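You operate a simulated robot arm through the tools that you are given. There is no shell and no other tool. Be economical: measure what you need, move in short steps, check, and stop when the job is done.

Carry out the task below with a simulated two-armed robot. There is one attempt and no reset: what you move stays moved.

JOB
Take the lid off the teal bubbler jar and lay it down on the top of bench six.

Only the result counts: the job must be done as asked and must still hold three seconds after the hand-in. Knocking over, shifting, dropping, spilling or breaking anything else fails it. A push-on lid holds only when it is set on centred and level and pressed home; a screw cap is set on level and turned clockwise until tight.

ROBOT AND FRAMES
Two 7-joint arms with two-finger parallel grippers on one trunk, on a base that drives. Base frame: it is fixed to the floor where the robot stands at the start and does not move with it; the origin is under the middle of the robot, x ahead of it, y to its left, z up. Lengths are in mm, angles in rad, forces in N, time in s.
The left shoulder is at the start at [70, 177, 1045], the right one opposite. With the tool pointing down near the work surface each hand reaches from about 300 to 740 mm from the robot's upright axis, wherever it stands, measured 20 degrees to its own side. Payload 3.43 kg a hand.
The tool frame of a hand sits at the grasp point between the pads (the TCP): z along the fingers, y along the line on which they close. The tips reach 30 mm beyond it. The gripper opens to 94 mm. The fingers are 28 mm wide and 10 mm thick; the gripper's body (50 by 96 mm) begins 55 mm behind the TCP.
Orientation is told as [roll, pitch, yaw] about the base's x, y, z axes, in that order, counted from this pose: with the fingers straight down and closing along the base's y, the tool's x points along the base's -x, its y along +y and its z along -z.

CONTROLS
- The arms move only by the tool drive_tool. It takes "left_commands", "right_commands" or both (then of equal length, played together; a hand with none holds still); each is a list of rows, each a list of 7 numbers: the shift along the tool's x, y, z in units of 200 mm (1.0 is 200 mm), then the turn, a rotation vector about the tool's x, y, z in units of 120 degrees (1.0 is 120 degrees), then the gripper command, from -1 (fully open) to 1 (shut), values between in proportion. In form: [[tx, ty, tz, ax, ay, az, grip], ...]. A call has 1 to 10 rows; each row is the pose to reach, as a shift and turn from the pose commanded when the call began, along the tool's axes at that moment. A call with a number of a shift or a turn outside -1 to 1 is refused whole. A row lasts 0.2 s, in which the tool goes at most 50 mm and 0.15 rad; a call with a longer step from one row to the next is refused whole, and so is a gripper value outside its range. Where a pose cannot be reached the arm comes as near as it can. A force on the tool above 40 N (or 10 N above the force at the start of the call, whichever is more), or a blocked arm, ends the call early, and 0.2 s more pass. Each finger travels about 153 mm/s and halts on what it meets, pressing with about 28 N; the grip force reading is that of the motor and also rises with nothing between the fingers. The clock runs only during rows and for 0.2 s after the last one: add rows that repeat a pose to give the fingers time. The reply holds the time, the measured pose of the TCP, the force on the tool along the base axes, the opening and the grip force, in the units named above and with some noise, with the torque about the TCP (base axes, N m) and any sound that the robot's microphone picked up, and new pictures: "show" is both (left out), scene, wrist or none (wrist: the cameras of the hands that moved).
- Cameras (640 x 400 px; columns grow to the right, rows downward): "scene" is now at [128.3, -20.2, 1347.2]; the picture's right is [-0.23, -0.97, 0.00], its down [-0.69, 0.17, -0.70] and it looks along [0.68, -0.16, -0.71] (base axes); focal length 250 px, centre (320, 200). "left" rides on the left gripper at [76, -14, -102] in its tool frame; the picture's right is [0.18, 0.98, 0.00], its down [-0.75, 0.14, -0.64] and it looks along [-0.63, 0.12, 0.77] (tool axes); focal length 243 px, centre (320, 200). "right" rides on the right gripper at [76, 14, -103] in its tool frame; the picture's right is [-0.18, 0.98, 0.00], its down [-0.75, -0.14, -0.64] and it looks along [-0.63, -0.12, 0.77] (tool axes); focal length 243 px, centre (320, 200). There is no depth. A picture from a camera that has moved, and an enlarged one, comes with that camera's place and axes in the base frame and with its lens.
- lift_body(by): slides the trunk up (or, below 0, down) by that many mm; the arms and the scene camera ride with it, the base frame stays. It gives what a move gives, with no picture.
- steer(legs): drives the robot by 1 to 6 legs, each [ahead, turn to the left] in mm and rad, along the robot's own axes; the way and the turn of a leg run together, so that a leg with both is an arc; at most 1500 mm and 3.142 rad a leg. The arms and the cameras ride along, it lands a little off, and it stops where it bumps. It gives what a move gives, and a new picture of the scene camera.
- head_to(pan, tilt): turns the head with the scene camera to pan (to the left, within 1.501 rad either way) and tilt (down, from -0.506 to 1.204), counted from straight ahead of the robot. It gives what a move gives, and a new picture of the scene camera.
- enlarge(camera, box): a new picture of the part [left, top, right, bottom] of that camera's present view, enlarged. No time passes.
- job_done(): hands the job in; it is judged then, once.

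Work in short steps. Places have to be worked out from the pictures, the camera data and where the tool is seen: move nearer, look again, correct. Check each grasp and each placing, and mend what went wrong. You have 120 turns and 260 pictures in all, those below and enlarged ones among them. Open the grippers and draw the arms clear of the work before you hand the job in, unless the task says otherwise; then end with one line.

The tools are called after ">>>" as a command line: name --argument value ..., lists and objects as JSON in quotes. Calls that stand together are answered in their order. drive_tool: Moves the arms, as the interface text tells. Its arguments: {"type":"object","properties":{"left_commands":{"type":"array","items":{"type":"array","items":{"type":"number"}}},"right_commands":{"type":"array","items":{"type":"array","items":{"type":"number"}}},"show":{"type":"string","enum":["both","scene","wrist","none"]}},"required":[]} The other tools are called the same way: lift_body (by) slides the trunk up or down; steer (legs) drives the base; head_to (pan, tilt) turns the head that bears the scene camera; enlarge (camera, box) takes an enlarged picture of a part of a camera's view; job_done () hands the job in.

At the start:

```text
t: 0.0
left_tcp_pos: [478.1, 107.4, 1077.8]
left_tcp_rot: [-0.001, -0.002, 0.0]
left_contact_force: [-0.2, -0.4, 0.2]
left_ft_torque: [0.03, -0.02, 0.0]
left_width: 94.0
left_grip_force: 0.1
right_tcp_pos: [365.8, -214.2, 1087.1]
right_tcp_rot: [-0.001, -0.002, 0.001]
right_contact_force: [0.3, 0.6, 0.7]
right_ft_torque: [-0.04, -0.01, 0.0]
right_width: 94.2
right_grip_force: 0.0
trunk travel left (down, up): [-625.0, 215.0]
robot x, y, heading: [2.1, 1.6, -0.003]
head pan, tilt: [-0.234, 0.794]
```

scene: 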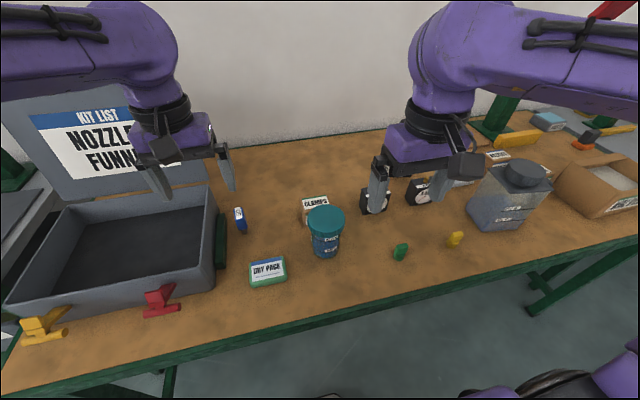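
right: 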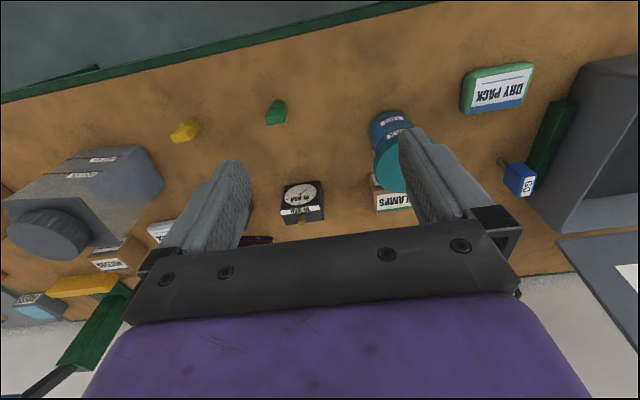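
left: 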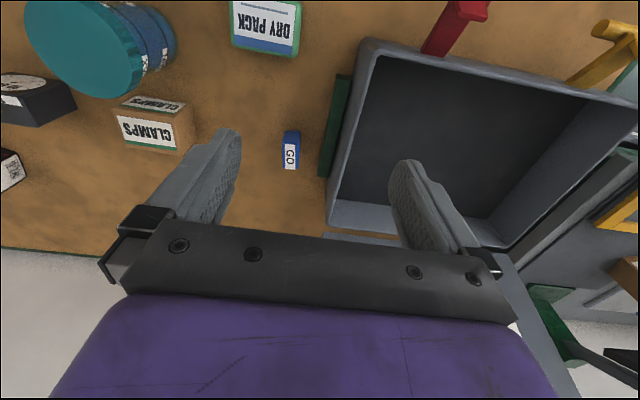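

I see a teal-lidded jar on the bench ahead. I need to read its label and find out which bench is "six", so I enlarge the jar and look around.

>>> enlarge --camera "scene" --box '[240, 180, 400, 290]'

>>> head_to --pan 1.0 --tilt 0.4

>>> head_to --pan -1.2 --tilt 0.4

>>> head_to --pan 0.0 --tilt 0.1

```text
3.64 times, centred on (320, 235) of scene
camera zoom: at [128.3, -20.2, 1347.2], right [-0.23, -0.97, 0.0], down [-0.69, 0.17, -0.7], along [0.68, -0.16, -0.71], focal length 908 px, centre (320, 73)
```

zoom: 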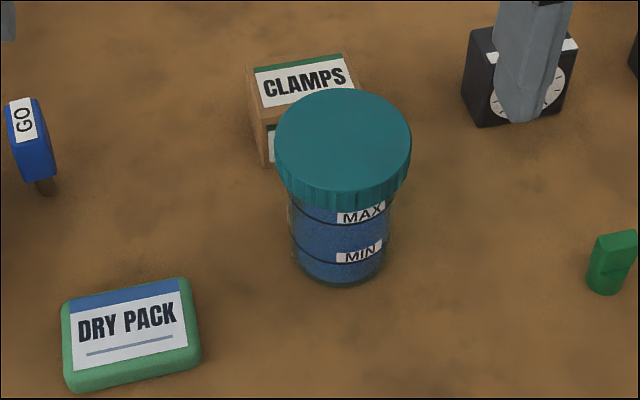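

```text
t: 1.4
left_tcp_pos: [477.7, 108.2, 1077.6]
left_tcp_rot: [0.001, 0.0, 0.0]
left_contact_force: [0.7, 0.0, -0.3]
left_ft_torque: [0.03, 0.01, -0.05]
left_width: 94.2
left_grip_force: 0.0
right_tcp_pos: [364.2, -212.5, 1086.7]
right_tcp_rot: [0.001, -0.002, 0.001]
right_contact_force: [0.5, 0.0, 0.4]
right_ft_torque: [-0.01, 0.01, 0.02]
right_width: 93.9
right_grip_force: 0.1
trunk travel left (down, up): [-625.0, 215.0]
robot x, y, heading: [-0.9, 2.2, 0.002]
head pan, tilt: [1.0, 0.4]
camera scene: at [99.8, 76.4, 1381.9], right [0.84, -0.54, 0.0], down [-0.21, -0.33, -0.92], along [0.5, 0.77, -0.39], focal length 250 px, centre (320, 200)
```

scene: 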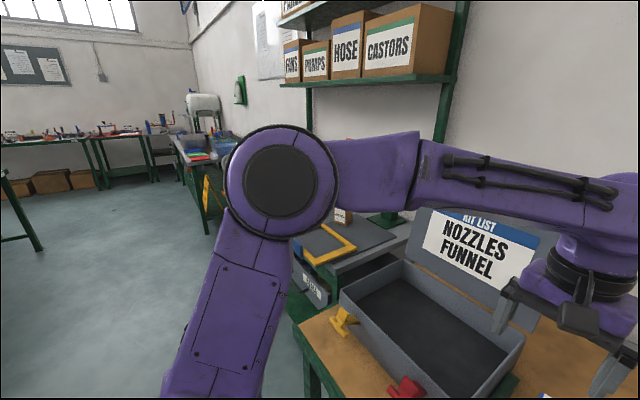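

```text
t: 3.5
left_tcp_pos: [477.3, 107.5, 1078.5]
left_tcp_rot: [0.0, 0.0, 0.0]
left_contact_force: [0.1, -0.2, -0.1]
left_ft_torque: [0.01, -0.01, -0.01]
left_width: 94.1
left_grip_force: 0.0
right_tcp_pos: [364.6, -213.4, 1087.6]
right_tcp_rot: [0.001, -0.001, 0.003]
right_contact_force: [0.0, 0.6, 0.2]
right_ft_torque: [-0.01, 0.0, 0.0]
right_width: 94.2
right_grip_force: 0.0
trunk travel left (down, up): [-625.0, 215.0]
robot x, y, heading: [2.1, -4.2, 0.001]
head pan, tilt: [-1.201, 0.4]
camera scene: at [83.2, -87.9, 1381.9], right [-0.93, -0.36, 0.0], down [-0.14, 0.36, -0.92], along [0.33, -0.86, -0.39], focal length 250 px, centre (320, 200)
```

scene: 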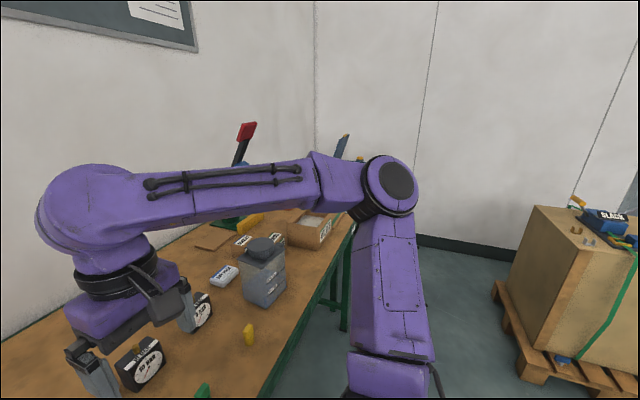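

```text
t: 4.9
left_tcp_pos: [477.3, 107.8, 1077.1]
left_tcp_rot: [-0.001, 0.0, 0.0]
left_contact_force: [0.6, -1.2, 0.6]
left_ft_torque: [0.02, -0.01, -0.01]
left_width: 94.2
left_grip_force: 0.0
right_tcp_pos: [366.4, -213.9, 1086.1]
right_tcp_rot: [0.0, -0.002, 0.001]
right_contact_force: [0.7, 0.8, -0.1]
right_ft_torque: [0.0, -0.01, 0.0]
right_width: 93.8
right_grip_force: 0.1
trunk travel left (down, up): [-625.0, 215.0]
robot x, y, heading: [-1.0, 1.4, -0.003]
head pan, tilt: [0.0, 0.099]
camera scene: at [141.7, -1.6, 1409.8], right [0.0, -1.0, 0.0], down [-0.1, 0.0, -0.99], along [0.99, 0.0, -0.1], focal length 250 px, centre (320, 200)
```

scene: 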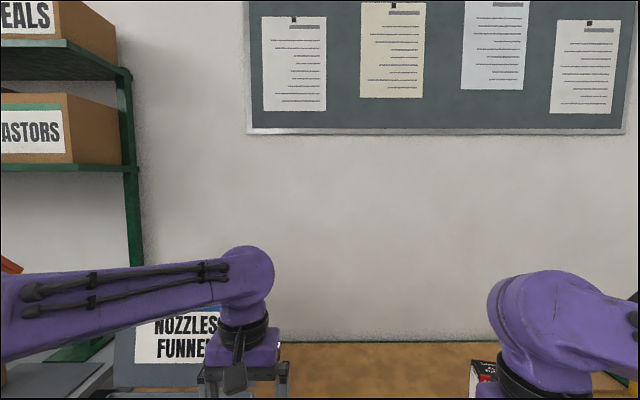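

The room holds several benches to the left. I look there in detail for bench numbers.

>>> head_to --pan 1.3 --tilt 0.2

>>> enlarge --camera "scene" --box '[0, 100, 320, 300]'

>>> enlarge --camera "scene" --box '[320, 100, 640, 300]'

```text
t: 6.4
left_tcp_pos: [477.0, 107.1, 1078.0]
left_tcp_rot: [0.002, 0.001, 0.0]
left_contact_force: [0.1, 0.1, 0.7]
left_ft_torque: [-0.03, 0.02, 0.01]
left_width: 94.2
left_grip_force: 0.0
right_tcp_pos: [366.7, -213.8, 1087.5]
right_tcp_rot: [0.001, -0.002, 0.002]
right_contact_force: [0.3, 0.6, -0.8]
right_ft_torque: [-0.02, 0.02, -0.01]
right_width: 94.1
right_grip_force: 0.1
trunk travel left (down, up): [-625.0, 215.0]
robot x, y, heading: [-2.4, -2.6, 0.002]
head pan, tilt: [1.3, 0.201]
camera scene: at [74.6, 88.2, 1400.5], right [0.96, -0.27, 0.0], down [-0.05, -0.19, -0.98], along [0.26, 0.94, -0.2], focal length 250 px, centre (320, 200)
```

scene: 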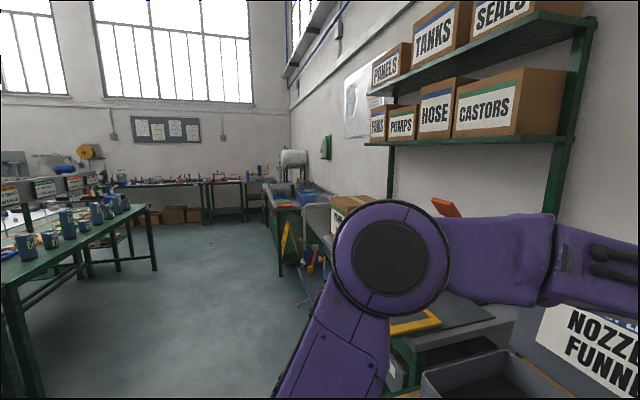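

```text
2.00 times, centred on (160, 200) of scene
camera zoom: at [74.6, 88.2, 1400.5], right [0.96, -0.27, 0.0], down [-0.05, -0.19, -0.98], along [0.26, 0.94, -0.2], focal length 499 px, centre (640, 200)
```

zoom: 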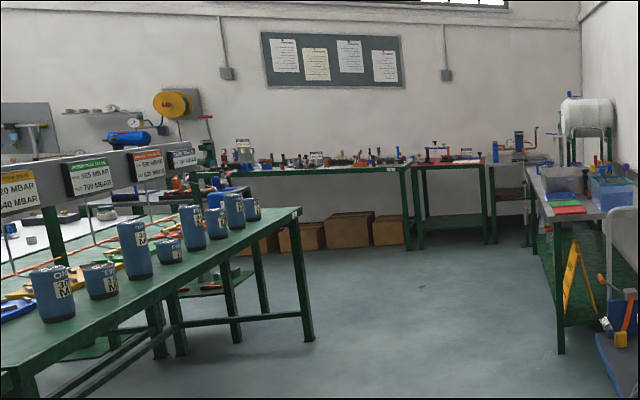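

```text
2.00 times, centred on (480, 200) of scene
camera zoom: at [74.6, 88.2, 1400.5], right [0.96, -0.27, 0.0], down [-0.05, -0.19, -0.98], along [0.26, 0.94, -0.2], focal length 499 px, centre (0, 200)
```

zoom: 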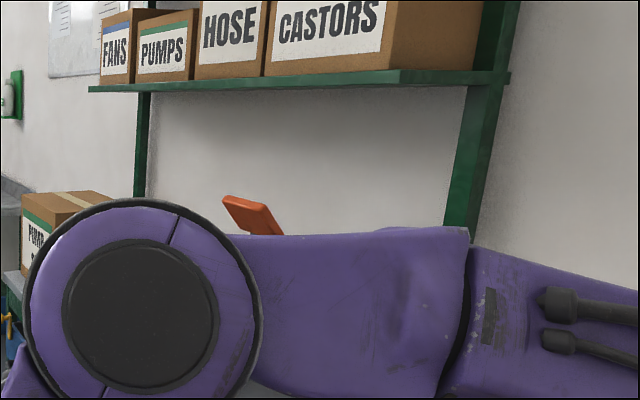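

Benches may carry small number plates on their edge; I zoom in on the far one and on our own bench.

>>> enlarge --camera "scene" --box '[100, 160, 260, 260]'

>>> head_to --pan 0.5 --tilt 1.1

>>> head_to --pan -0.5 --tilt 0.9

>>> head_to --pan 1.5 --tilt 0.3

```text
4.00 times, centred on (180, 210) of scene
camera zoom: at [74.6, 88.2, 1400.5], right [0.96, -0.27, 0.0], down [-0.05, -0.19, -0.98], along [0.26, 0.94, -0.2], focal length 998 px, centre (880, 160)
```

zoom: 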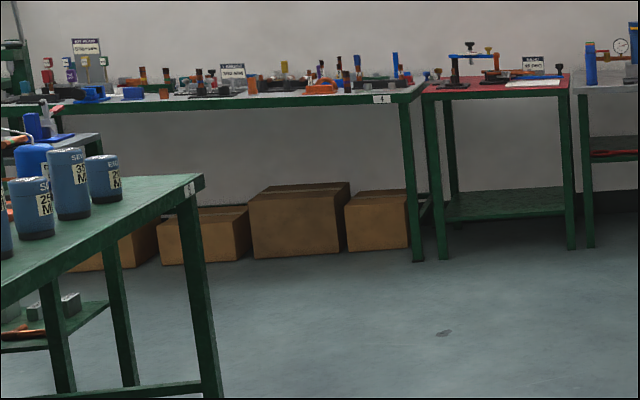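

```text
t: 7.6
left_tcp_pos: [477.6, 107.0, 1077.4]
left_tcp_rot: [-0.001, 0.0, 0.0]
left_contact_force: [-0.1, 0.2, -0.8]
left_ft_torque: [0.01, -0.01, -0.03]
left_width: 94.1
left_grip_force: 0.1
right_tcp_pos: [365.9, -213.6, 1087.4]
right_tcp_rot: [-0.001, -0.002, 0.001]
right_contact_force: [0.3, -0.4, -0.7]
right_ft_torque: [0.01, -0.03, 0.02]
right_width: 93.8
right_grip_force: 0.1
trunk travel left (down, up): [-625.0, 215.0]
robot x, y, heading: [6.8, -0.6, -0.002]
head pan, tilt: [0.499, 1.1]
camera scene: at [105.1, 28.8, 1325.1], right [0.48, -0.88, 0.0], down [-0.78, -0.43, -0.45], along [0.4, 0.22, -0.89], focal length 250 px, centre (320, 200)
```

scene: 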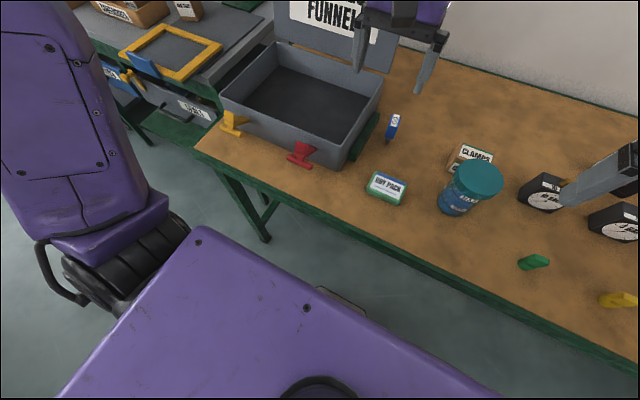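

```text
t: 8.8
left_tcp_pos: [477.1, 107.5, 1078.0]
left_tcp_rot: [0.0, -0.001, 0.002]
left_contact_force: [-0.5, 0.5, 0.0]
left_ft_torque: [0.0, 0.0, 0.01]
left_width: 94.0
left_grip_force: 0.0
right_tcp_pos: [364.9, -213.0, 1087.6]
right_tcp_rot: [0.001, -0.002, 0.001]
right_contact_force: [-0.3, 0.2, -0.3]
right_ft_torque: [0.0, 0.02, 0.02]
right_width: 93.7
right_grip_force: 0.1
trunk travel left (down, up): [-625.0, 215.0]
robot x, y, heading: [0.7, 1.7, -0.004]
head pan, tilt: [-0.499, 0.901]
camera scene: at [116.0, -37.6, 1338.9], right [-0.48, -0.88, 0.0], down [-0.69, 0.37, -0.62], along [0.55, -0.3, -0.78], focal length 250 px, centre (320, 200)
```

scene: 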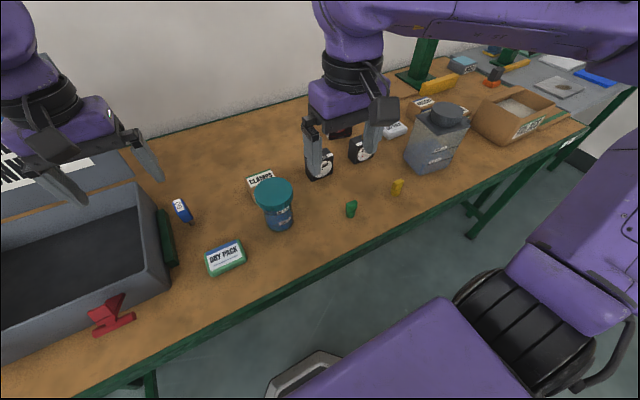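

```text
t: 10.8
left_tcp_pos: [477.8, 108.1, 1078.3]
left_tcp_rot: [-0.002, 0.001, 0.001]
left_contact_force: [-0.3, -0.2, -0.5]
left_ft_torque: [0.02, 0.02, 0.02]
left_width: 93.6
left_grip_force: 0.1
right_tcp_pos: [365.9, -213.3, 1087.0]
right_tcp_rot: [0.0, -0.001, 0.002]
right_contact_force: [-0.4, -0.8, 0.3]
right_ft_torque: [0.02, -0.02, -0.03]
right_width: 93.7
right_grip_force: 0.1
trunk travel left (down, up): [-625.0, 215.0]
robot x, y, heading: [-0.2, 1.2, -0.001]
head pan, tilt: [1.499, 0.3]
camera scene: at [56.4, 91.6, 1391.2], right [1.0, -0.07, 0.0], down [-0.02, -0.29, -0.96], along [0.07, 0.95, -0.3], focal length 250 px, centre (320, 200)
```

scene: 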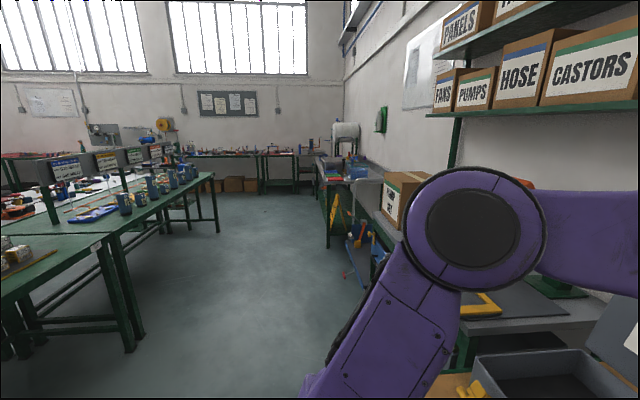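

Plates sit at the right end of bench fronts (far one reads "4"). Our bench has a plate at its right front corner; I zoom there and on the island's plate.

>>> enlarge --camera "scene" --box '[160, 160, 240, 210]'

>>> head_to --pan -0.8 --tilt 0.8

>>> enlarge --camera "scene" --box '[400, 60, 560, 160]'

```text
8.00 times, centred on (200, 185) of scene
camera zoom: at [56.4, 91.6, 1391.2], right [1.0, -0.07, 0.0], down [-0.02, -0.29, -0.96], along [0.07, 0.95, -0.3], focal length 1996 px, centre (1280, 320)
```

zoom: 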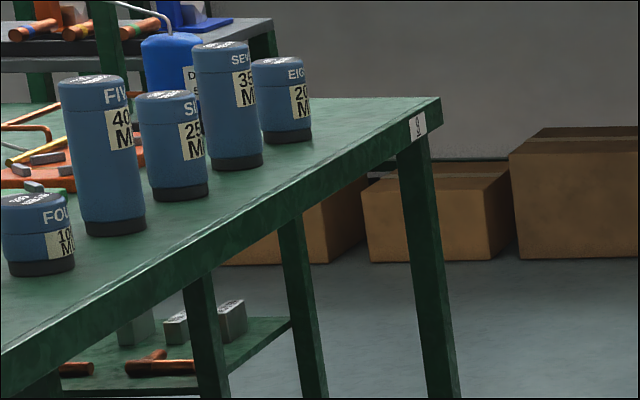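

```text
t: 12.9
left_tcp_pos: [477.0, 107.2, 1077.9]
left_tcp_rot: [0.0, 0.0, 0.0]
left_contact_force: [0.1, -0.6, -0.5]
left_ft_torque: [0.02, 0.0, 0.03]
left_width: 94.2
left_grip_force: 0.1
right_tcp_pos: [365.0, -212.9, 1087.8]
right_tcp_rot: [0.0, -0.001, 0.002]
right_contact_force: [0.2, -0.2, 0.7]
right_ft_torque: [0.02, 0.02, 0.0]
right_width: 94.4
right_grip_force: 0.0
trunk travel left (down, up): [-625.0, 215.0]
robot x, y, heading: [-1.4, -4.1, 0.004]
head pan, tilt: [-0.799, 0.799]
camera scene: at [105.9, -59.3, 1346.8], right [-0.72, -0.7, 0.0], down [-0.5, 0.51, -0.7], along [0.49, -0.5, -0.72], focal length 250 px, centre (320, 200)
```

scene: 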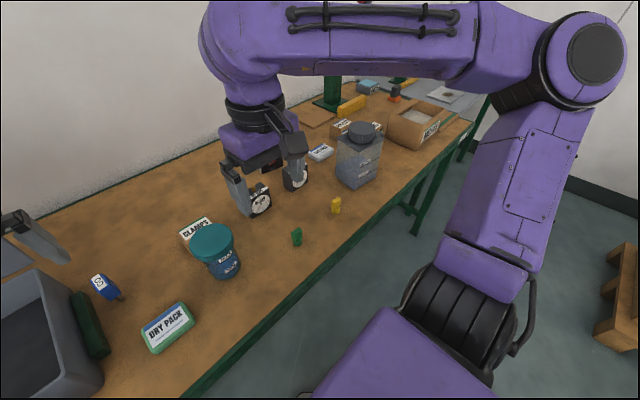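

```text
4.00 times, centred on (480, 110) of scene
camera zoom: at [105.9, -59.3, 1346.8], right [-0.72, -0.7, 0.0], down [-0.5, 0.51, -0.7], along [0.49, -0.5, -0.72], focal length 998 px, centre (-320, 560)
```

zoom: 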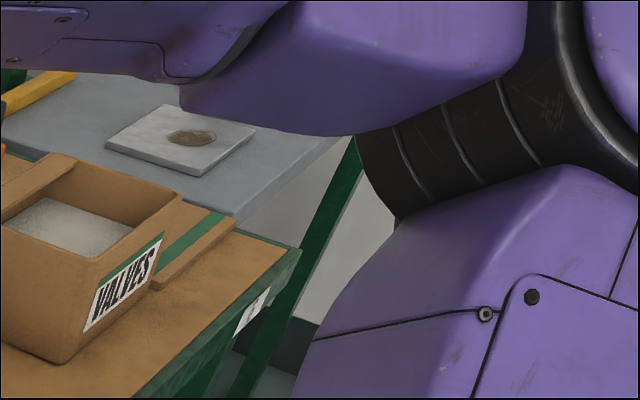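

The plate is seen at a steep angle; I enlarge it more.

>>> enlarge --camera "scene" --box '[452, 126, 476, 146]'

>>> head_to --pan -0.5 --tilt 0.9

>>> enlarge --camera "scene" --box '[552, 130, 584, 152]'

```text
16.00 times, centred on (464, 136) of scene
camera zoom: at [105.9, -59.3, 1346.8], right [-0.72, -0.7, 0.0], down [-0.5, 0.51, -0.7], along [0.49, -0.5, -0.72], focal length 3993 px, centre (-1984, 1224)
```

zoom: 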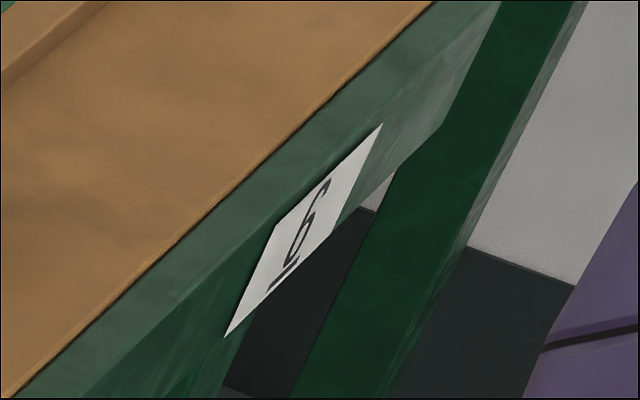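

```text
t: 13.7
left_tcp_pos: [477.3, 107.8, 1077.1]
left_tcp_rot: [-0.001, 0.0, 0.0]
left_contact_force: [-0.8, -0.6, -0.3]
left_ft_torque: [0.01, -0.01, 0.03]
left_width: 94.0
left_grip_force: 0.1
right_tcp_pos: [365.2, -213.5, 1086.7]
right_tcp_rot: [0.0, -0.003, 0.003]
right_contact_force: [0.5, -0.5, -0.6]
right_ft_torque: [-0.02, -0.02, 0.0]
right_width: 93.9
right_grip_force: 0.0
trunk travel left (down, up): [-625.0, 215.0]
robot x, y, heading: [0.1, -1.6, -0.004]
head pan, tilt: [-0.499, 0.901]
camera scene: at [115.9, -37.8, 1338.9], right [-0.48, -0.88, 0.0], down [-0.69, 0.38, -0.62], along [0.55, -0.3, -0.78], focal length 250 px, centre (320, 200)
```

scene: 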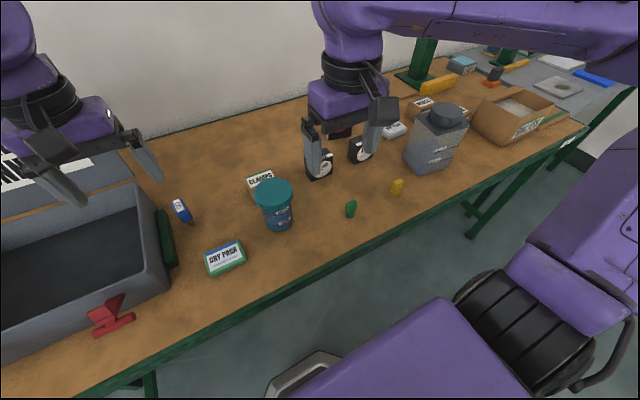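

```text
16.00 times, centred on (568, 141) of scene
camera zoom: at [115.9, -37.8, 1338.9], right [-0.48, -0.88, 0.0], down [-0.69, 0.38, -0.62], along [0.55, -0.3, -0.78], focal length 3993 px, centre (-3648, 1144)
```

zoom: 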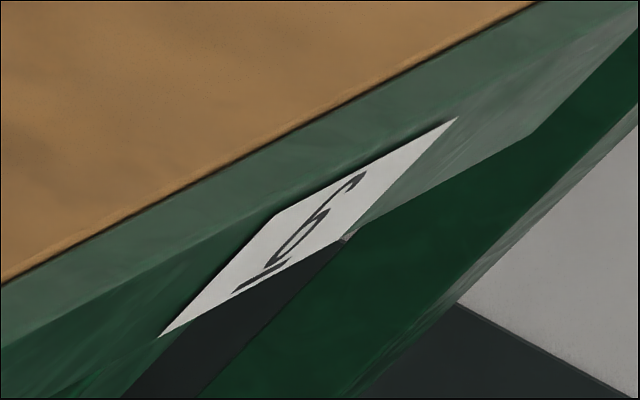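

The plate reads 6 (underlined), so the jar stands on bench six itself. I estimate the lid at about (468, -113), top z≈933, diameter ≈82 mm. I move the right hand above it, staying high, and look.

>>> drive_tool --right_commands '[[-0.12, 0.12, 0, 0, 0, 0, -1], [-0.25, 0.25, 0, 0, 0, 0, -1], [-0.38, 0.38, 0, 0, 0, 0, -1], [-0.45, 0.5, 0.05, 0, 0, 0, -1], [-0.45, 0.5, 0.1, 0, 0, 0, -1]]'

>>> enlarge --camera "right" --box '[220, 60, 420, 185]'

```text
t: 14.9
left_tcp_pos: [477.6, 106.6, 1078.1]
left_tcp_rot: [0.001, 0.001, 0.0]
left_contact_force: [-0.1, 0.8, -0.2]
left_ft_torque: [-0.02, 0.0, 0.02]
left_width: 93.8
left_grip_force: 0.0
right_tcp_pos: [456.3, -112.8, 1068.8]
right_tcp_rot: [0.001, -0.003, 0.002]
right_contact_force: [0.4, 0.9, 0.5]
right_ft_torque: [-0.04, 0.0, 0.0]
right_width: 94.0
right_grip_force: 0.1
trunk travel left (down, up): [-625.0, 215.0]
robot x, y, heading: [-0.1, -1.1, 0.001]
head pan, tilt: [-0.499, 0.901]
camera scene: at [115.6, -38.7, 1338.9], right [-0.48, -0.88, 0.0], down [-0.69, 0.38, -0.62], along [0.55, -0.3, -0.78], focal length 250 px, centre (320, 200)
camera right: at [378.5, -98.4, 1170.5], right [0.18, 0.98, 0.0], down [0.75, -0.14, 0.64], along [0.63, -0.12, -0.77], focal length 243 px, centre (320, 200)
```

scene: 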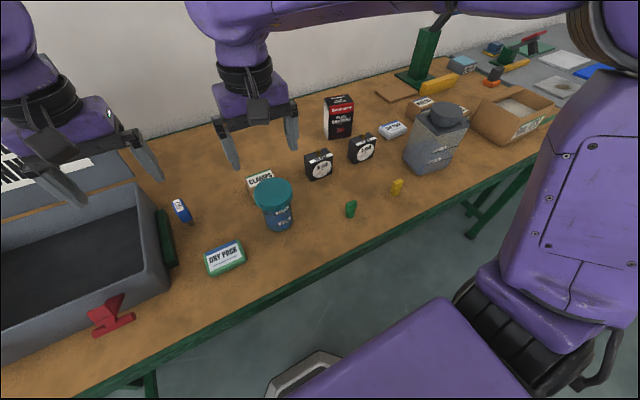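
right: 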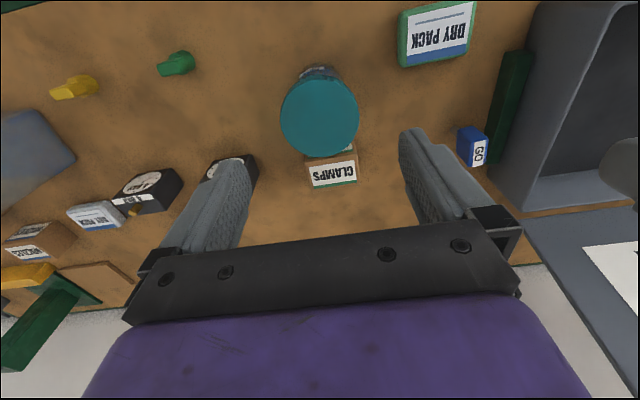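

```text
3.20 times, centred on (320, 122) of right
camera zoom: at [378.5, -98.4, 1170.5], right [0.18, 0.98, 0.0], down [0.75, -0.14, 0.64], along [0.63, -0.12, -0.77], focal length 776 px, centre (320, 448)
```

zoom: 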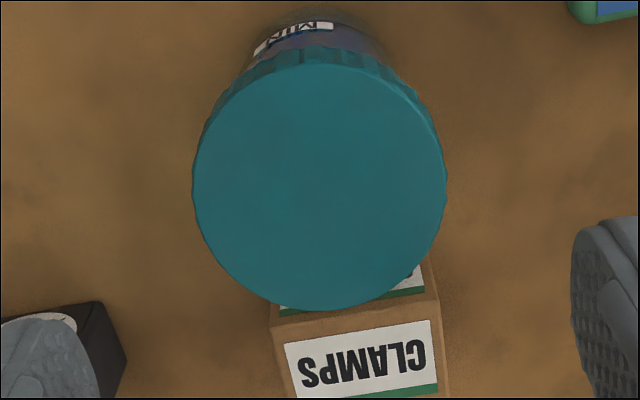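

Both views agree: lid centre ≈ (469, -115), top z≈933, diameter ≈80. I centre over it and go down to just above (tips at z≈948), then check.

>>> drive_tool --right_commands '[[-0.065, -0.01, 0, 0, 0, 0, -1], [-0.065, -0.01, 0.2, 0, 0, 0, -1], [-0.065, -0.01, 0.4, 0, 0, 0, -1], [-0.065, -0.01, 0.45, 0, 0, 0, -1], [-0.065, -0.01, 0.45, 0, 0, 0, -1]]'

>>> enlarge --camera "scene" --box '[200, 120, 360, 240]'

```text
t: 16.1
left_tcp_pos: [476.5, 106.5, 1078.3]
left_tcp_rot: [-0.001, 0.0, 0.0]
left_contact_force: [-0.2, 0.1, 0.2]
left_ft_torque: [0.0, -0.04, 0.01]
left_width: 93.7
left_grip_force: 0.1
right_tcp_pos: [470.2, -115.1, 976.7]
right_tcp_rot: [-0.001, -0.001, 0.003]
right_contact_force: [-0.8, -0.1, -0.4]
right_ft_torque: [0.01, 0.0, -0.02]
right_width: 94.1
right_grip_force: 0.0
trunk travel left (down, up): [-625.0, 215.0]
robot x, y, heading: [2.5, 0.8, -0.002]
head pan, tilt: [-0.499, 0.901]
camera scene: at [115.9, -37.5, 1338.9], right [-0.48, -0.88, 0.0], down [-0.69, 0.38, -0.62], along [0.55, -0.3, -0.78], focal length 250 px, centre (320, 200)
camera right: at [393.6, -100.2, 1077.8], right [0.18, 0.98, 0.0], down [0.75, -0.14, 0.64], along [0.63, -0.12, -0.77], focal length 243 px, centre (320, 200)
```

scene: 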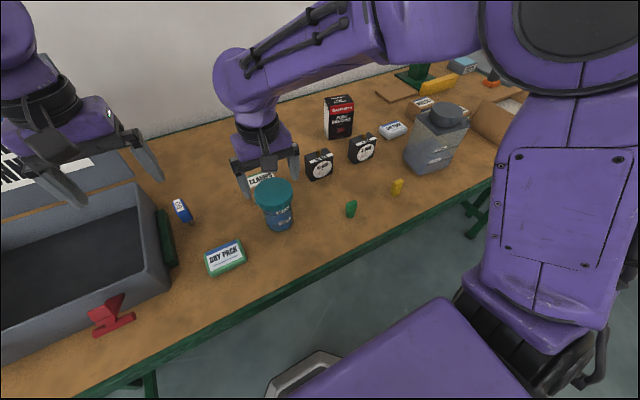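
right: 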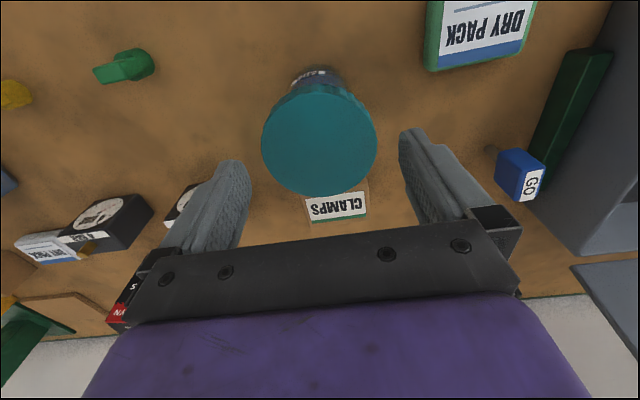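

```text
3.33 times, centred on (280, 180) of scene
camera zoom: at [115.9, -37.5, 1338.9], right [-0.48, -0.88, 0.0], down [-0.69, 0.38, -0.62], along [0.55, -0.3, -0.78], focal length 832 px, centre (453, 267)
```

zoom: 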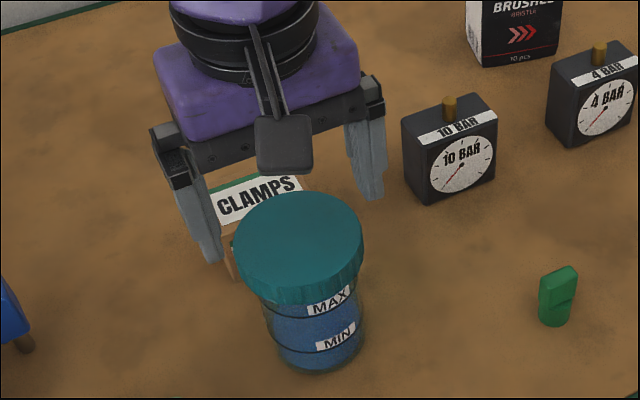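

The lid looks a few mm nearer than I judged, and its height is uncertain; I enlarge the wrist view to measure it better.

>>> enlarge --camera "right" --box '[240, 60, 400, 210]'

```text
2.67 times, centred on (320, 135) of right
camera zoom: at [393.6, -100.2, 1077.8], right [0.18, 0.98, 0.0], down [0.75, -0.14, 0.64], along [0.63, -0.12, -0.77], focal length 647 px, centre (320, 373)
```

zoom: 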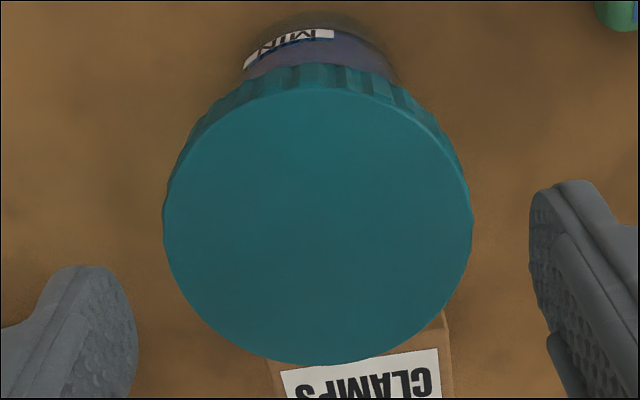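

Best estimate now: lid centre (466, -115), top z≈935, diameter ≈81. I shift 4 mm back and go down so that the tips reach about z 905, beside the lid.

>>> drive_tool --right_commands '[[0.02, 0, 0, 0, 0, 0, -1], [0.02, 0, 0.1, 0, 0, 0, -1], [0.02, 0, 0.15, 0, 0, 0, -1], [0.02, 0, 0.205, 0, 0, 0, -1], [0.02, 0, 0.205, 0, 0, 0, -1]]'

>>> enlarge --camera "scene" --box '[200, 120, 360, 240]'

```text
t: 17.3
left_tcp_pos: [476.9, 108.4, 1076.9]
left_tcp_rot: [0.0, 0.001, 0.001]
left_contact_force: [0.0, 1.1, -0.4]
left_ft_torque: [0.02, 0.03, 0.03]
left_width: 93.6
left_grip_force: 0.1
right_tcp_pos: [465.9, -116.5, 937.1]
right_tcp_rot: [-0.001, -0.001, 0.002]
right_contact_force: [-0.2, 0.3, -0.7]
right_ft_torque: [-0.01, -0.01, 0.0]
right_width: 94.1
right_grip_force: 0.0
trunk travel left (down, up): [-625.0, 215.0]
robot x, y, heading: [-2.0, -0.8, -0.005]
head pan, tilt: [-0.499, 0.901]
camera scene: at [116.0, -37.6, 1338.9], right [-0.48, -0.88, 0.0], down [-0.69, 0.38, -0.62], along [0.55, -0.3, -0.78], focal length 250 px, centre (320, 200)
camera right: at [389.4, -101.4, 1038.7], right [0.18, 0.98, 0.0], down [0.75, -0.14, 0.64], along [0.63, -0.12, -0.77], focal length 243 px, centre (320, 200)
```

scene: 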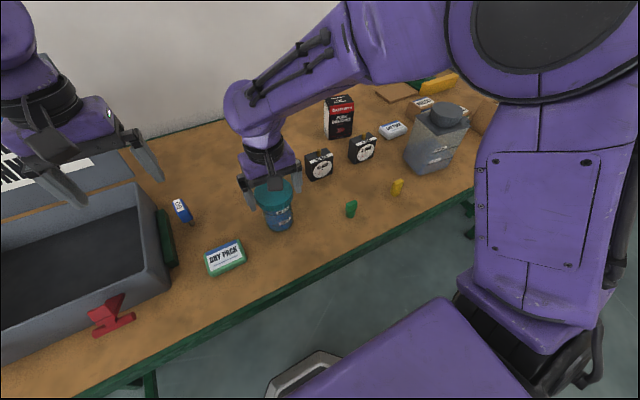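
right: 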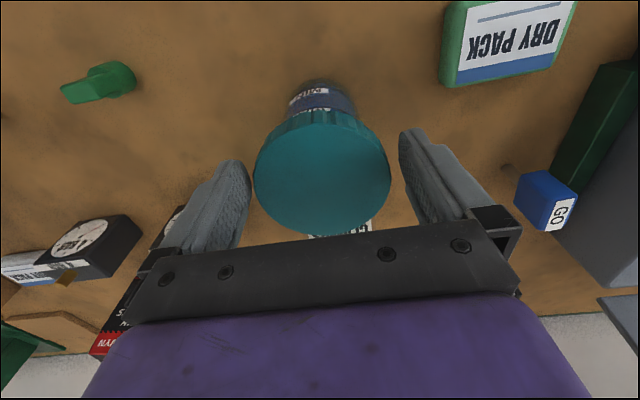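

```text
3.33 times, centred on (280, 180) of scene
camera zoom: at [116.0, -37.6, 1338.9], right [-0.48, -0.88, 0.0], down [-0.69, 0.38, -0.62], along [0.55, -0.3, -0.78], focal length 832 px, centre (453, 267)
```

zoom: 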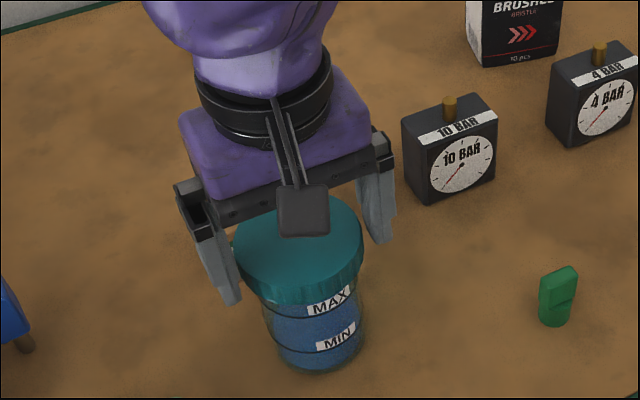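

Size changes between the three wrist views put the lid top nearer z≈920, centre x≈473, y≈-116, diameter ≈82. I shift 6 mm ahead and 8 mm down, and then close on the lid.

>>> drive_tool --right_commands '[[-0.03, 0, 0, 0, 0, 0, -1], [-0.03, 0, 0.04, 0, 0, 0, -1], [-0.03, 0, 0.04, 0, 0, 0, -1], [-0.03, 0, 0.04, 0, 0, 0, -0.7], [-0.03, 0, 0.04, 0, 0, 0, 0.2], [-0.03, 0, 0.04, 0, 0, 0, 0.2], [-0.03, 0, 0.04, 0, 0, 0, 0.2]]'

>>> enlarge --camera "scene" --box '[200, 120, 360, 240]'

```text
t: 18.9
left_tcp_pos: [477.7, 107.7, 1076.5]
left_tcp_rot: [-0.001, 0.001, 0.0]
left_contact_force: [0.0, 0.2, -0.8]
left_ft_torque: [-0.02, -0.01, 0.03]
left_width: 94.3
left_grip_force: 0.1
right_tcp_pos: [470.1, -116.3, 930.4]
right_tcp_rot: [0.001, -0.001, 0.002]
right_contact_force: [0.3, 0.3, 0.6]
right_ft_torque: [0.02, 0.01, -0.03]
right_width: 82.7
right_grip_force: 28.3
trunk travel left (down, up): [-625.0, 215.0]
robot x, y, heading: [1.0, -1.1, -0.001]
head pan, tilt: [-0.499, 0.901]
camera scene: at [115.8, -37.6, 1338.9], right [-0.48, -0.88, 0.0], down [-0.69, 0.38, -0.62], along [0.55, -0.3, -0.78], focal length 250 px, centre (320, 200)
camera right: at [394.3, -101.8, 1031.6], right [0.18, 0.98, 0.0], down [0.75, -0.14, 0.64], along [0.63, -0.12, -0.77], focal length 243 px, centre (320, 200)
```

scene: 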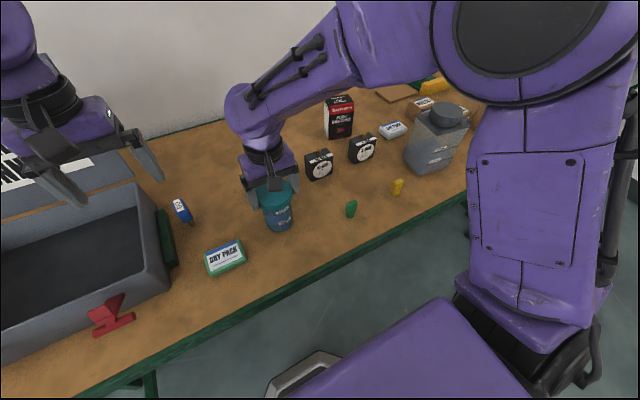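
right: 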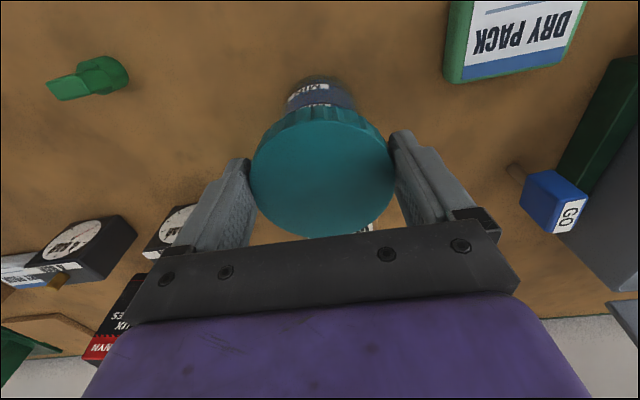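

```text
3.33 times, centred on (280, 180) of scene
camera zoom: at [115.8, -37.6, 1338.9], right [-0.48, -0.88, 0.0], down [-0.69, 0.38, -0.62], along [0.55, -0.3, -0.78], focal length 832 px, centre (453, 267)
```

zoom: 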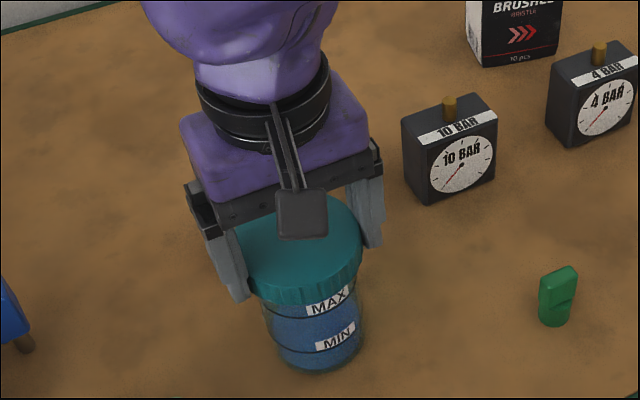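

The grip on the lid holds (82.7 mm, 28 N). The lid is ribbed, so likely a screw cap: I turn it about 20° counterclockwise from above and watch whether the label on the body turns too.

>>> drive_tool --right_commands '[[0, 0, 0, 0, 0, -0.06, 0.2], [0, 0, 0, 0, 0, -0.12, 0.2], [0, 0, 0, 0, 0, -0.17, 0.2], [0, 0, 0, 0, 0, -0.17, 0.2]]' --show "wrist"

>>> enlarge --camera "scene" --box '[200, 120, 360, 240]'

```text
t: 19.9
left_tcp_pos: [477.5, 107.7, 1077.7]
left_tcp_rot: [0.0, 0.0, 0.0]
left_contact_force: [0.2, 0.5, -0.2]
left_ft_torque: [-0.01, 0.03, -0.03]
left_width: 94.2
left_grip_force: 0.1
right_tcp_pos: [470.3, -114.6, 929.5]
right_tcp_rot: [-0.001, -0.003, 0.359]
right_contact_force: [4.8, -1.8, 7.1]
right_ft_torque: [-0.01, -0.38, -0.08]
right_width: 82.4
right_grip_force: 28.3
trunk travel left (down, up): [-625.0, 215.0]
robot x, y, heading: [-1.1, 1.4, 0.003]
head pan, tilt: [-0.499, 0.901]
camera right: at [394.6, -129.2, 1031.2], right [-0.17, 0.98, 0.0], down [0.75, 0.13, 0.64], along [0.63, 0.11, -0.76], focal length 243 px, centre (320, 200)
```

right: 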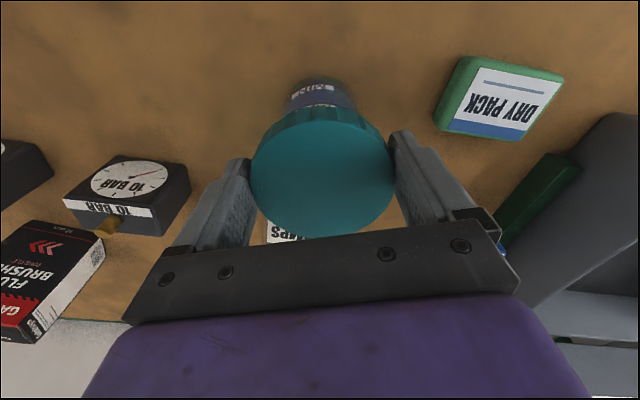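

```text
3.33 times, centred on (280, 180) of scene
camera zoom: at [115.9, -37.7, 1339.0], right [-0.48, -0.88, 0.0], down [-0.69, 0.38, -0.62], along [0.55, -0.3, -0.78], focal length 832 px, centre (453, 267)
```

zoom: 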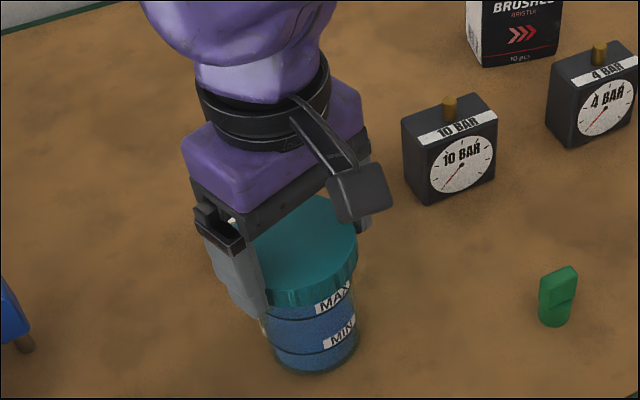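

The body's labels turned with the hand, so the jar spins with its lid on the table. Before bringing in the left hand, I try pressing down a little, so that table friction holds the jar, while turning further.

>>> drive_tool --right_commands '[[0, 0, 0.01, 0, 0, 0, 0.2], [0, 0, 0.02, 0, 0, 0, 0.2], [0, 0, 0.02, 0, 0, 0, 0.2]]' --show "none"

```text
t: 20.7
left_tcp_pos: [474.0, 107.0, 1078.5]
left_tcp_rot: [-0.001, -0.001, 0.002]
left_contact_force: [-0.4, -0.4, -0.2]
left_ft_torque: [0.06, 0.02, -0.01]
left_width: 94.1
left_grip_force: 0.0
right_tcp_pos: [471.9, -115.7, 927.4]
right_tcp_rot: [0.0, -0.007, 0.358]
right_contact_force: [6.5, -4.6, 31.6]
right_ft_torque: [0.06, -0.46, -0.16]
right_width: 82.0
right_grip_force: 27.9
trunk travel left (down, up): [-625.0, 215.0]
robot x, y, heading: [0.1, 2.5, -0.003]
head pan, tilt: [-0.499, 0.901]
```

Pressing with about 31 N. Now I turn a further ~20° counterclockwise.

>>> drive_tool --right_commands '[[0, 0, 0, 0, 0, -0.06, 0.2], [0, 0, 0, 0, 0, -0.12, 0.2], [0, 0, 0, 0, 0, -0.17, 0.2], [0, 0, 0, 0, 0, -0.17, 0.2]]' --show "wrist"

>>> enlarge --camera "scene" --box '[200, 120, 360, 240]'

```text
t: 21.7
left_tcp_pos: [474.7, 107.6, 1079.6]
left_tcp_rot: [0.0, -0.002, 0.0]
left_contact_force: [0.1, -0.6, 0.3]
left_ft_torque: [0.03, 0.02, 0.0]
left_width: 94.1
left_grip_force: 0.0
right_tcp_pos: [471.1, -113.7, 926.3]
right_tcp_rot: [-0.001, -0.006, 0.715]
right_contact_force: [10.0, -5.0, 32.8]
right_ft_torque: [0.0, -0.6, -0.1]
right_width: 81.2
right_grip_force: 28.1
trunk travel left (down, up): [-625.0, 215.0]
robot x, y, heading: [4.5, -1.1, 0.003]
head pan, tilt: [-0.499, 0.901]
camera right: at [402.7, -154.3, 1027.5], right [-0.51, 0.86, 0.0], down [0.66, 0.39, 0.65], along [0.56, 0.33, -0.76], focal length 243 px, centre (320, 200)
```

right: 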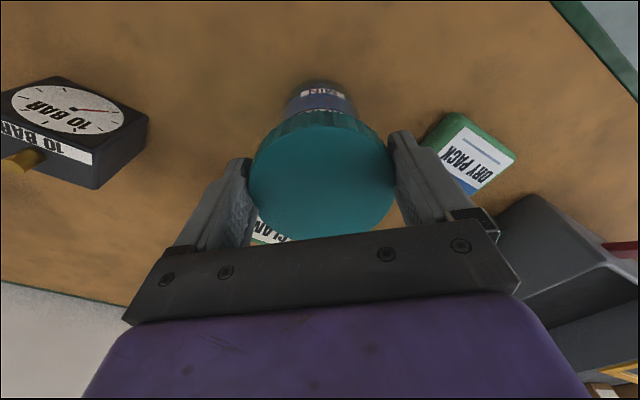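

```text
3.33 times, centred on (280, 180) of scene
camera zoom: at [114.0, -37.7, 1339.2], right [-0.48, -0.88, 0.0], down [-0.69, 0.38, -0.62], along [0.55, -0.3, -0.78], focal length 832 px, centre (453, 267)
```

zoom: 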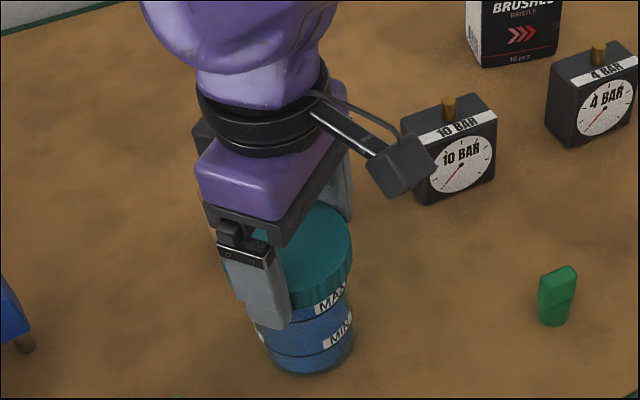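

This time the label on the body stayed nearly still while the hand turned 20°, so pressing works. I continue the stroke.

>>> drive_tool --right_commands '[[0, 0, 0, 0, 0, -0.065, 0.2], [0, 0, 0, 0, 0, -0.13, 0.2], [0, 0, 0, 0, 0, -0.195, 0.2], [0, 0, 0, 0, 0, -0.26, 0.2], [0, 0, 0, 0, 0, -0.325, 0.2], [0, 0, 0, 0, 0, -0.325, 0.2]]' --show "wrist"

>>> enlarge --camera "scene" --box '[200, 120, 360, 240]'

```text
t: 23.1
left_tcp_pos: [476.6, 108.9, 1077.7]
left_tcp_rot: [-0.001, -0.002, 0.0]
left_contact_force: [-1.0, 0.5, -0.2]
left_ft_torque: [-0.01, 0.0, -0.04]
left_width: 93.9
left_grip_force: 0.0
right_tcp_pos: [471.5, -113.9, 925.4]
right_tcp_rot: [-0.003, 0.0, 1.399]
right_contact_force: [10.4, 3.6, 27.4]
right_ft_torque: [0.56, -0.5, -0.09]
right_width: 81.3
right_grip_force: 27.9
trunk travel left (down, up): [-625.0, 215.0]
robot x, y, heading: [0.2, -1.2, 0.001]
head pan, tilt: [-0.499, 0.901]
camera right: at [443.0, -186.1, 1027.9], right [-0.94, 0.35, 0.0], down [0.27, 0.72, 0.64], along [0.23, 0.6, -0.77], focal length 243 px, centre (320, 200)
```

right: 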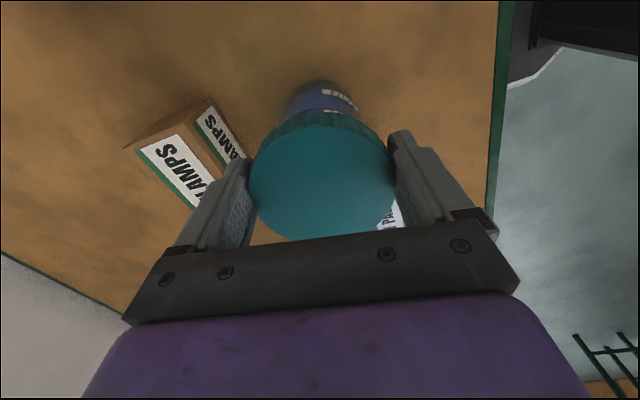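

```text
3.33 times, centred on (280, 180) of scene
camera zoom: at [114.5, -35.9, 1339.1], right [-0.48, -0.88, 0.0], down [-0.69, 0.37, -0.62], along [0.55, -0.3, -0.78], focal length 832 px, centre (453, 267)
```

zoom: 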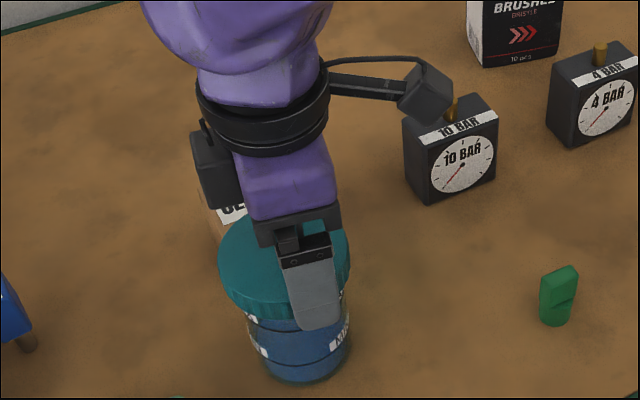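

The body turned partly and the jar slid a few mm, so pressing alone is not reliable. I release and raise the right hand, and view the jar before bringing the left hand to hold the body.

>>> drive_tool --right_commands '[[0, 0, -0.01, 0, 0, 0, 0.2], [0, 0, -0.01, 0, 0, 0, -1], [0, 0, -0.01, 0, 0, 0, -1], [0, 0, -0.2, 0, 0, 0, -1], [0, 0, -0.4, 0, 0, 0.065, -1], [0, 0, -0.5, 0, 0, 0.13, -1], [0, 0, -0.5, 0, 0, 0.195, -1], [0, 0, -0.5, 0, 0, 0.26, -1]]' --show "both"

>>> enlarge --camera "scene" --box '[200, 120, 360, 240]'

```text
t: 24.9
left_tcp_pos: [476.8, 108.1, 1078.8]
left_tcp_rot: [0.0, 0.0, 0.0]
left_contact_force: [-0.8, -0.4, 0.0]
left_ft_torque: [0.03, 0.0, -0.02]
left_width: 94.0
left_grip_force: 0.0
right_tcp_pos: [470.8, -113.6, 1024.7]
right_tcp_rot: [-0.002, -0.002, 0.847]
right_contact_force: [-0.1, 0.2, -0.8]
right_ft_torque: [0.0, 0.02, 0.01]
right_width: 93.9
right_grip_force: 0.1
trunk travel left (down, up): [-625.0, 215.0]
robot x, y, heading: [-0.6, -3.1, -0.002]
head pan, tilt: [-0.499, 0.901]
camera scene: at [115.8, -37.2, 1338.9], right [-0.48, -0.88, 0.0], down [-0.69, 0.37, -0.62], along [0.55, -0.3, -0.78], focal length 250 px, centre (320, 200)
camera right: at [409.6, -161.4, 1126.7], right [-0.62, 0.79, 0.0], down [0.6, 0.47, 0.64], along [0.51, 0.4, -0.77], focal length 243 px, centre (320, 200)
```

scene: 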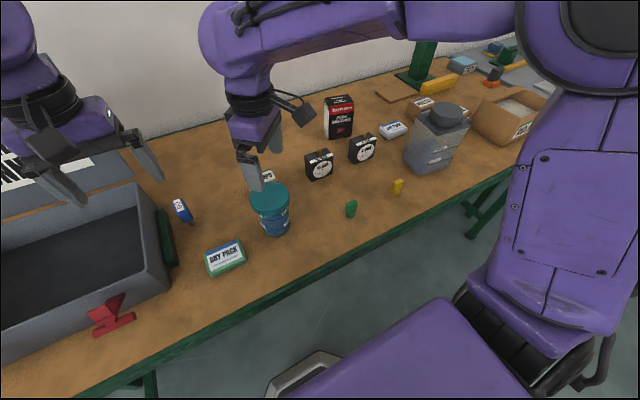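
right: 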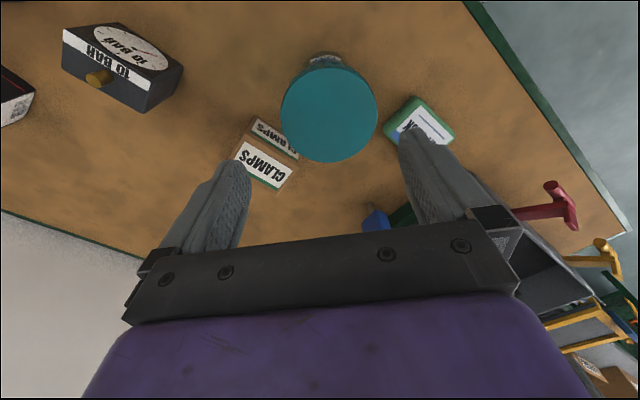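

```text
3.33 times, centred on (280, 180) of scene
camera zoom: at [115.8, -37.2, 1338.9], right [-0.48, -0.88, 0.0], down [-0.69, 0.37, -0.62], along [0.55, -0.3, -0.78], focal length 832 px, centre (453, 267)
```

zoom: 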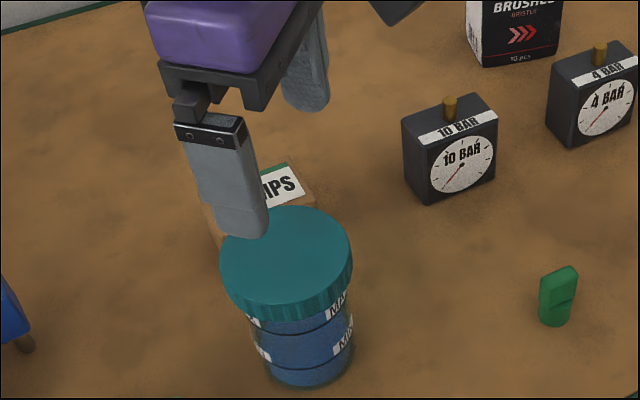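

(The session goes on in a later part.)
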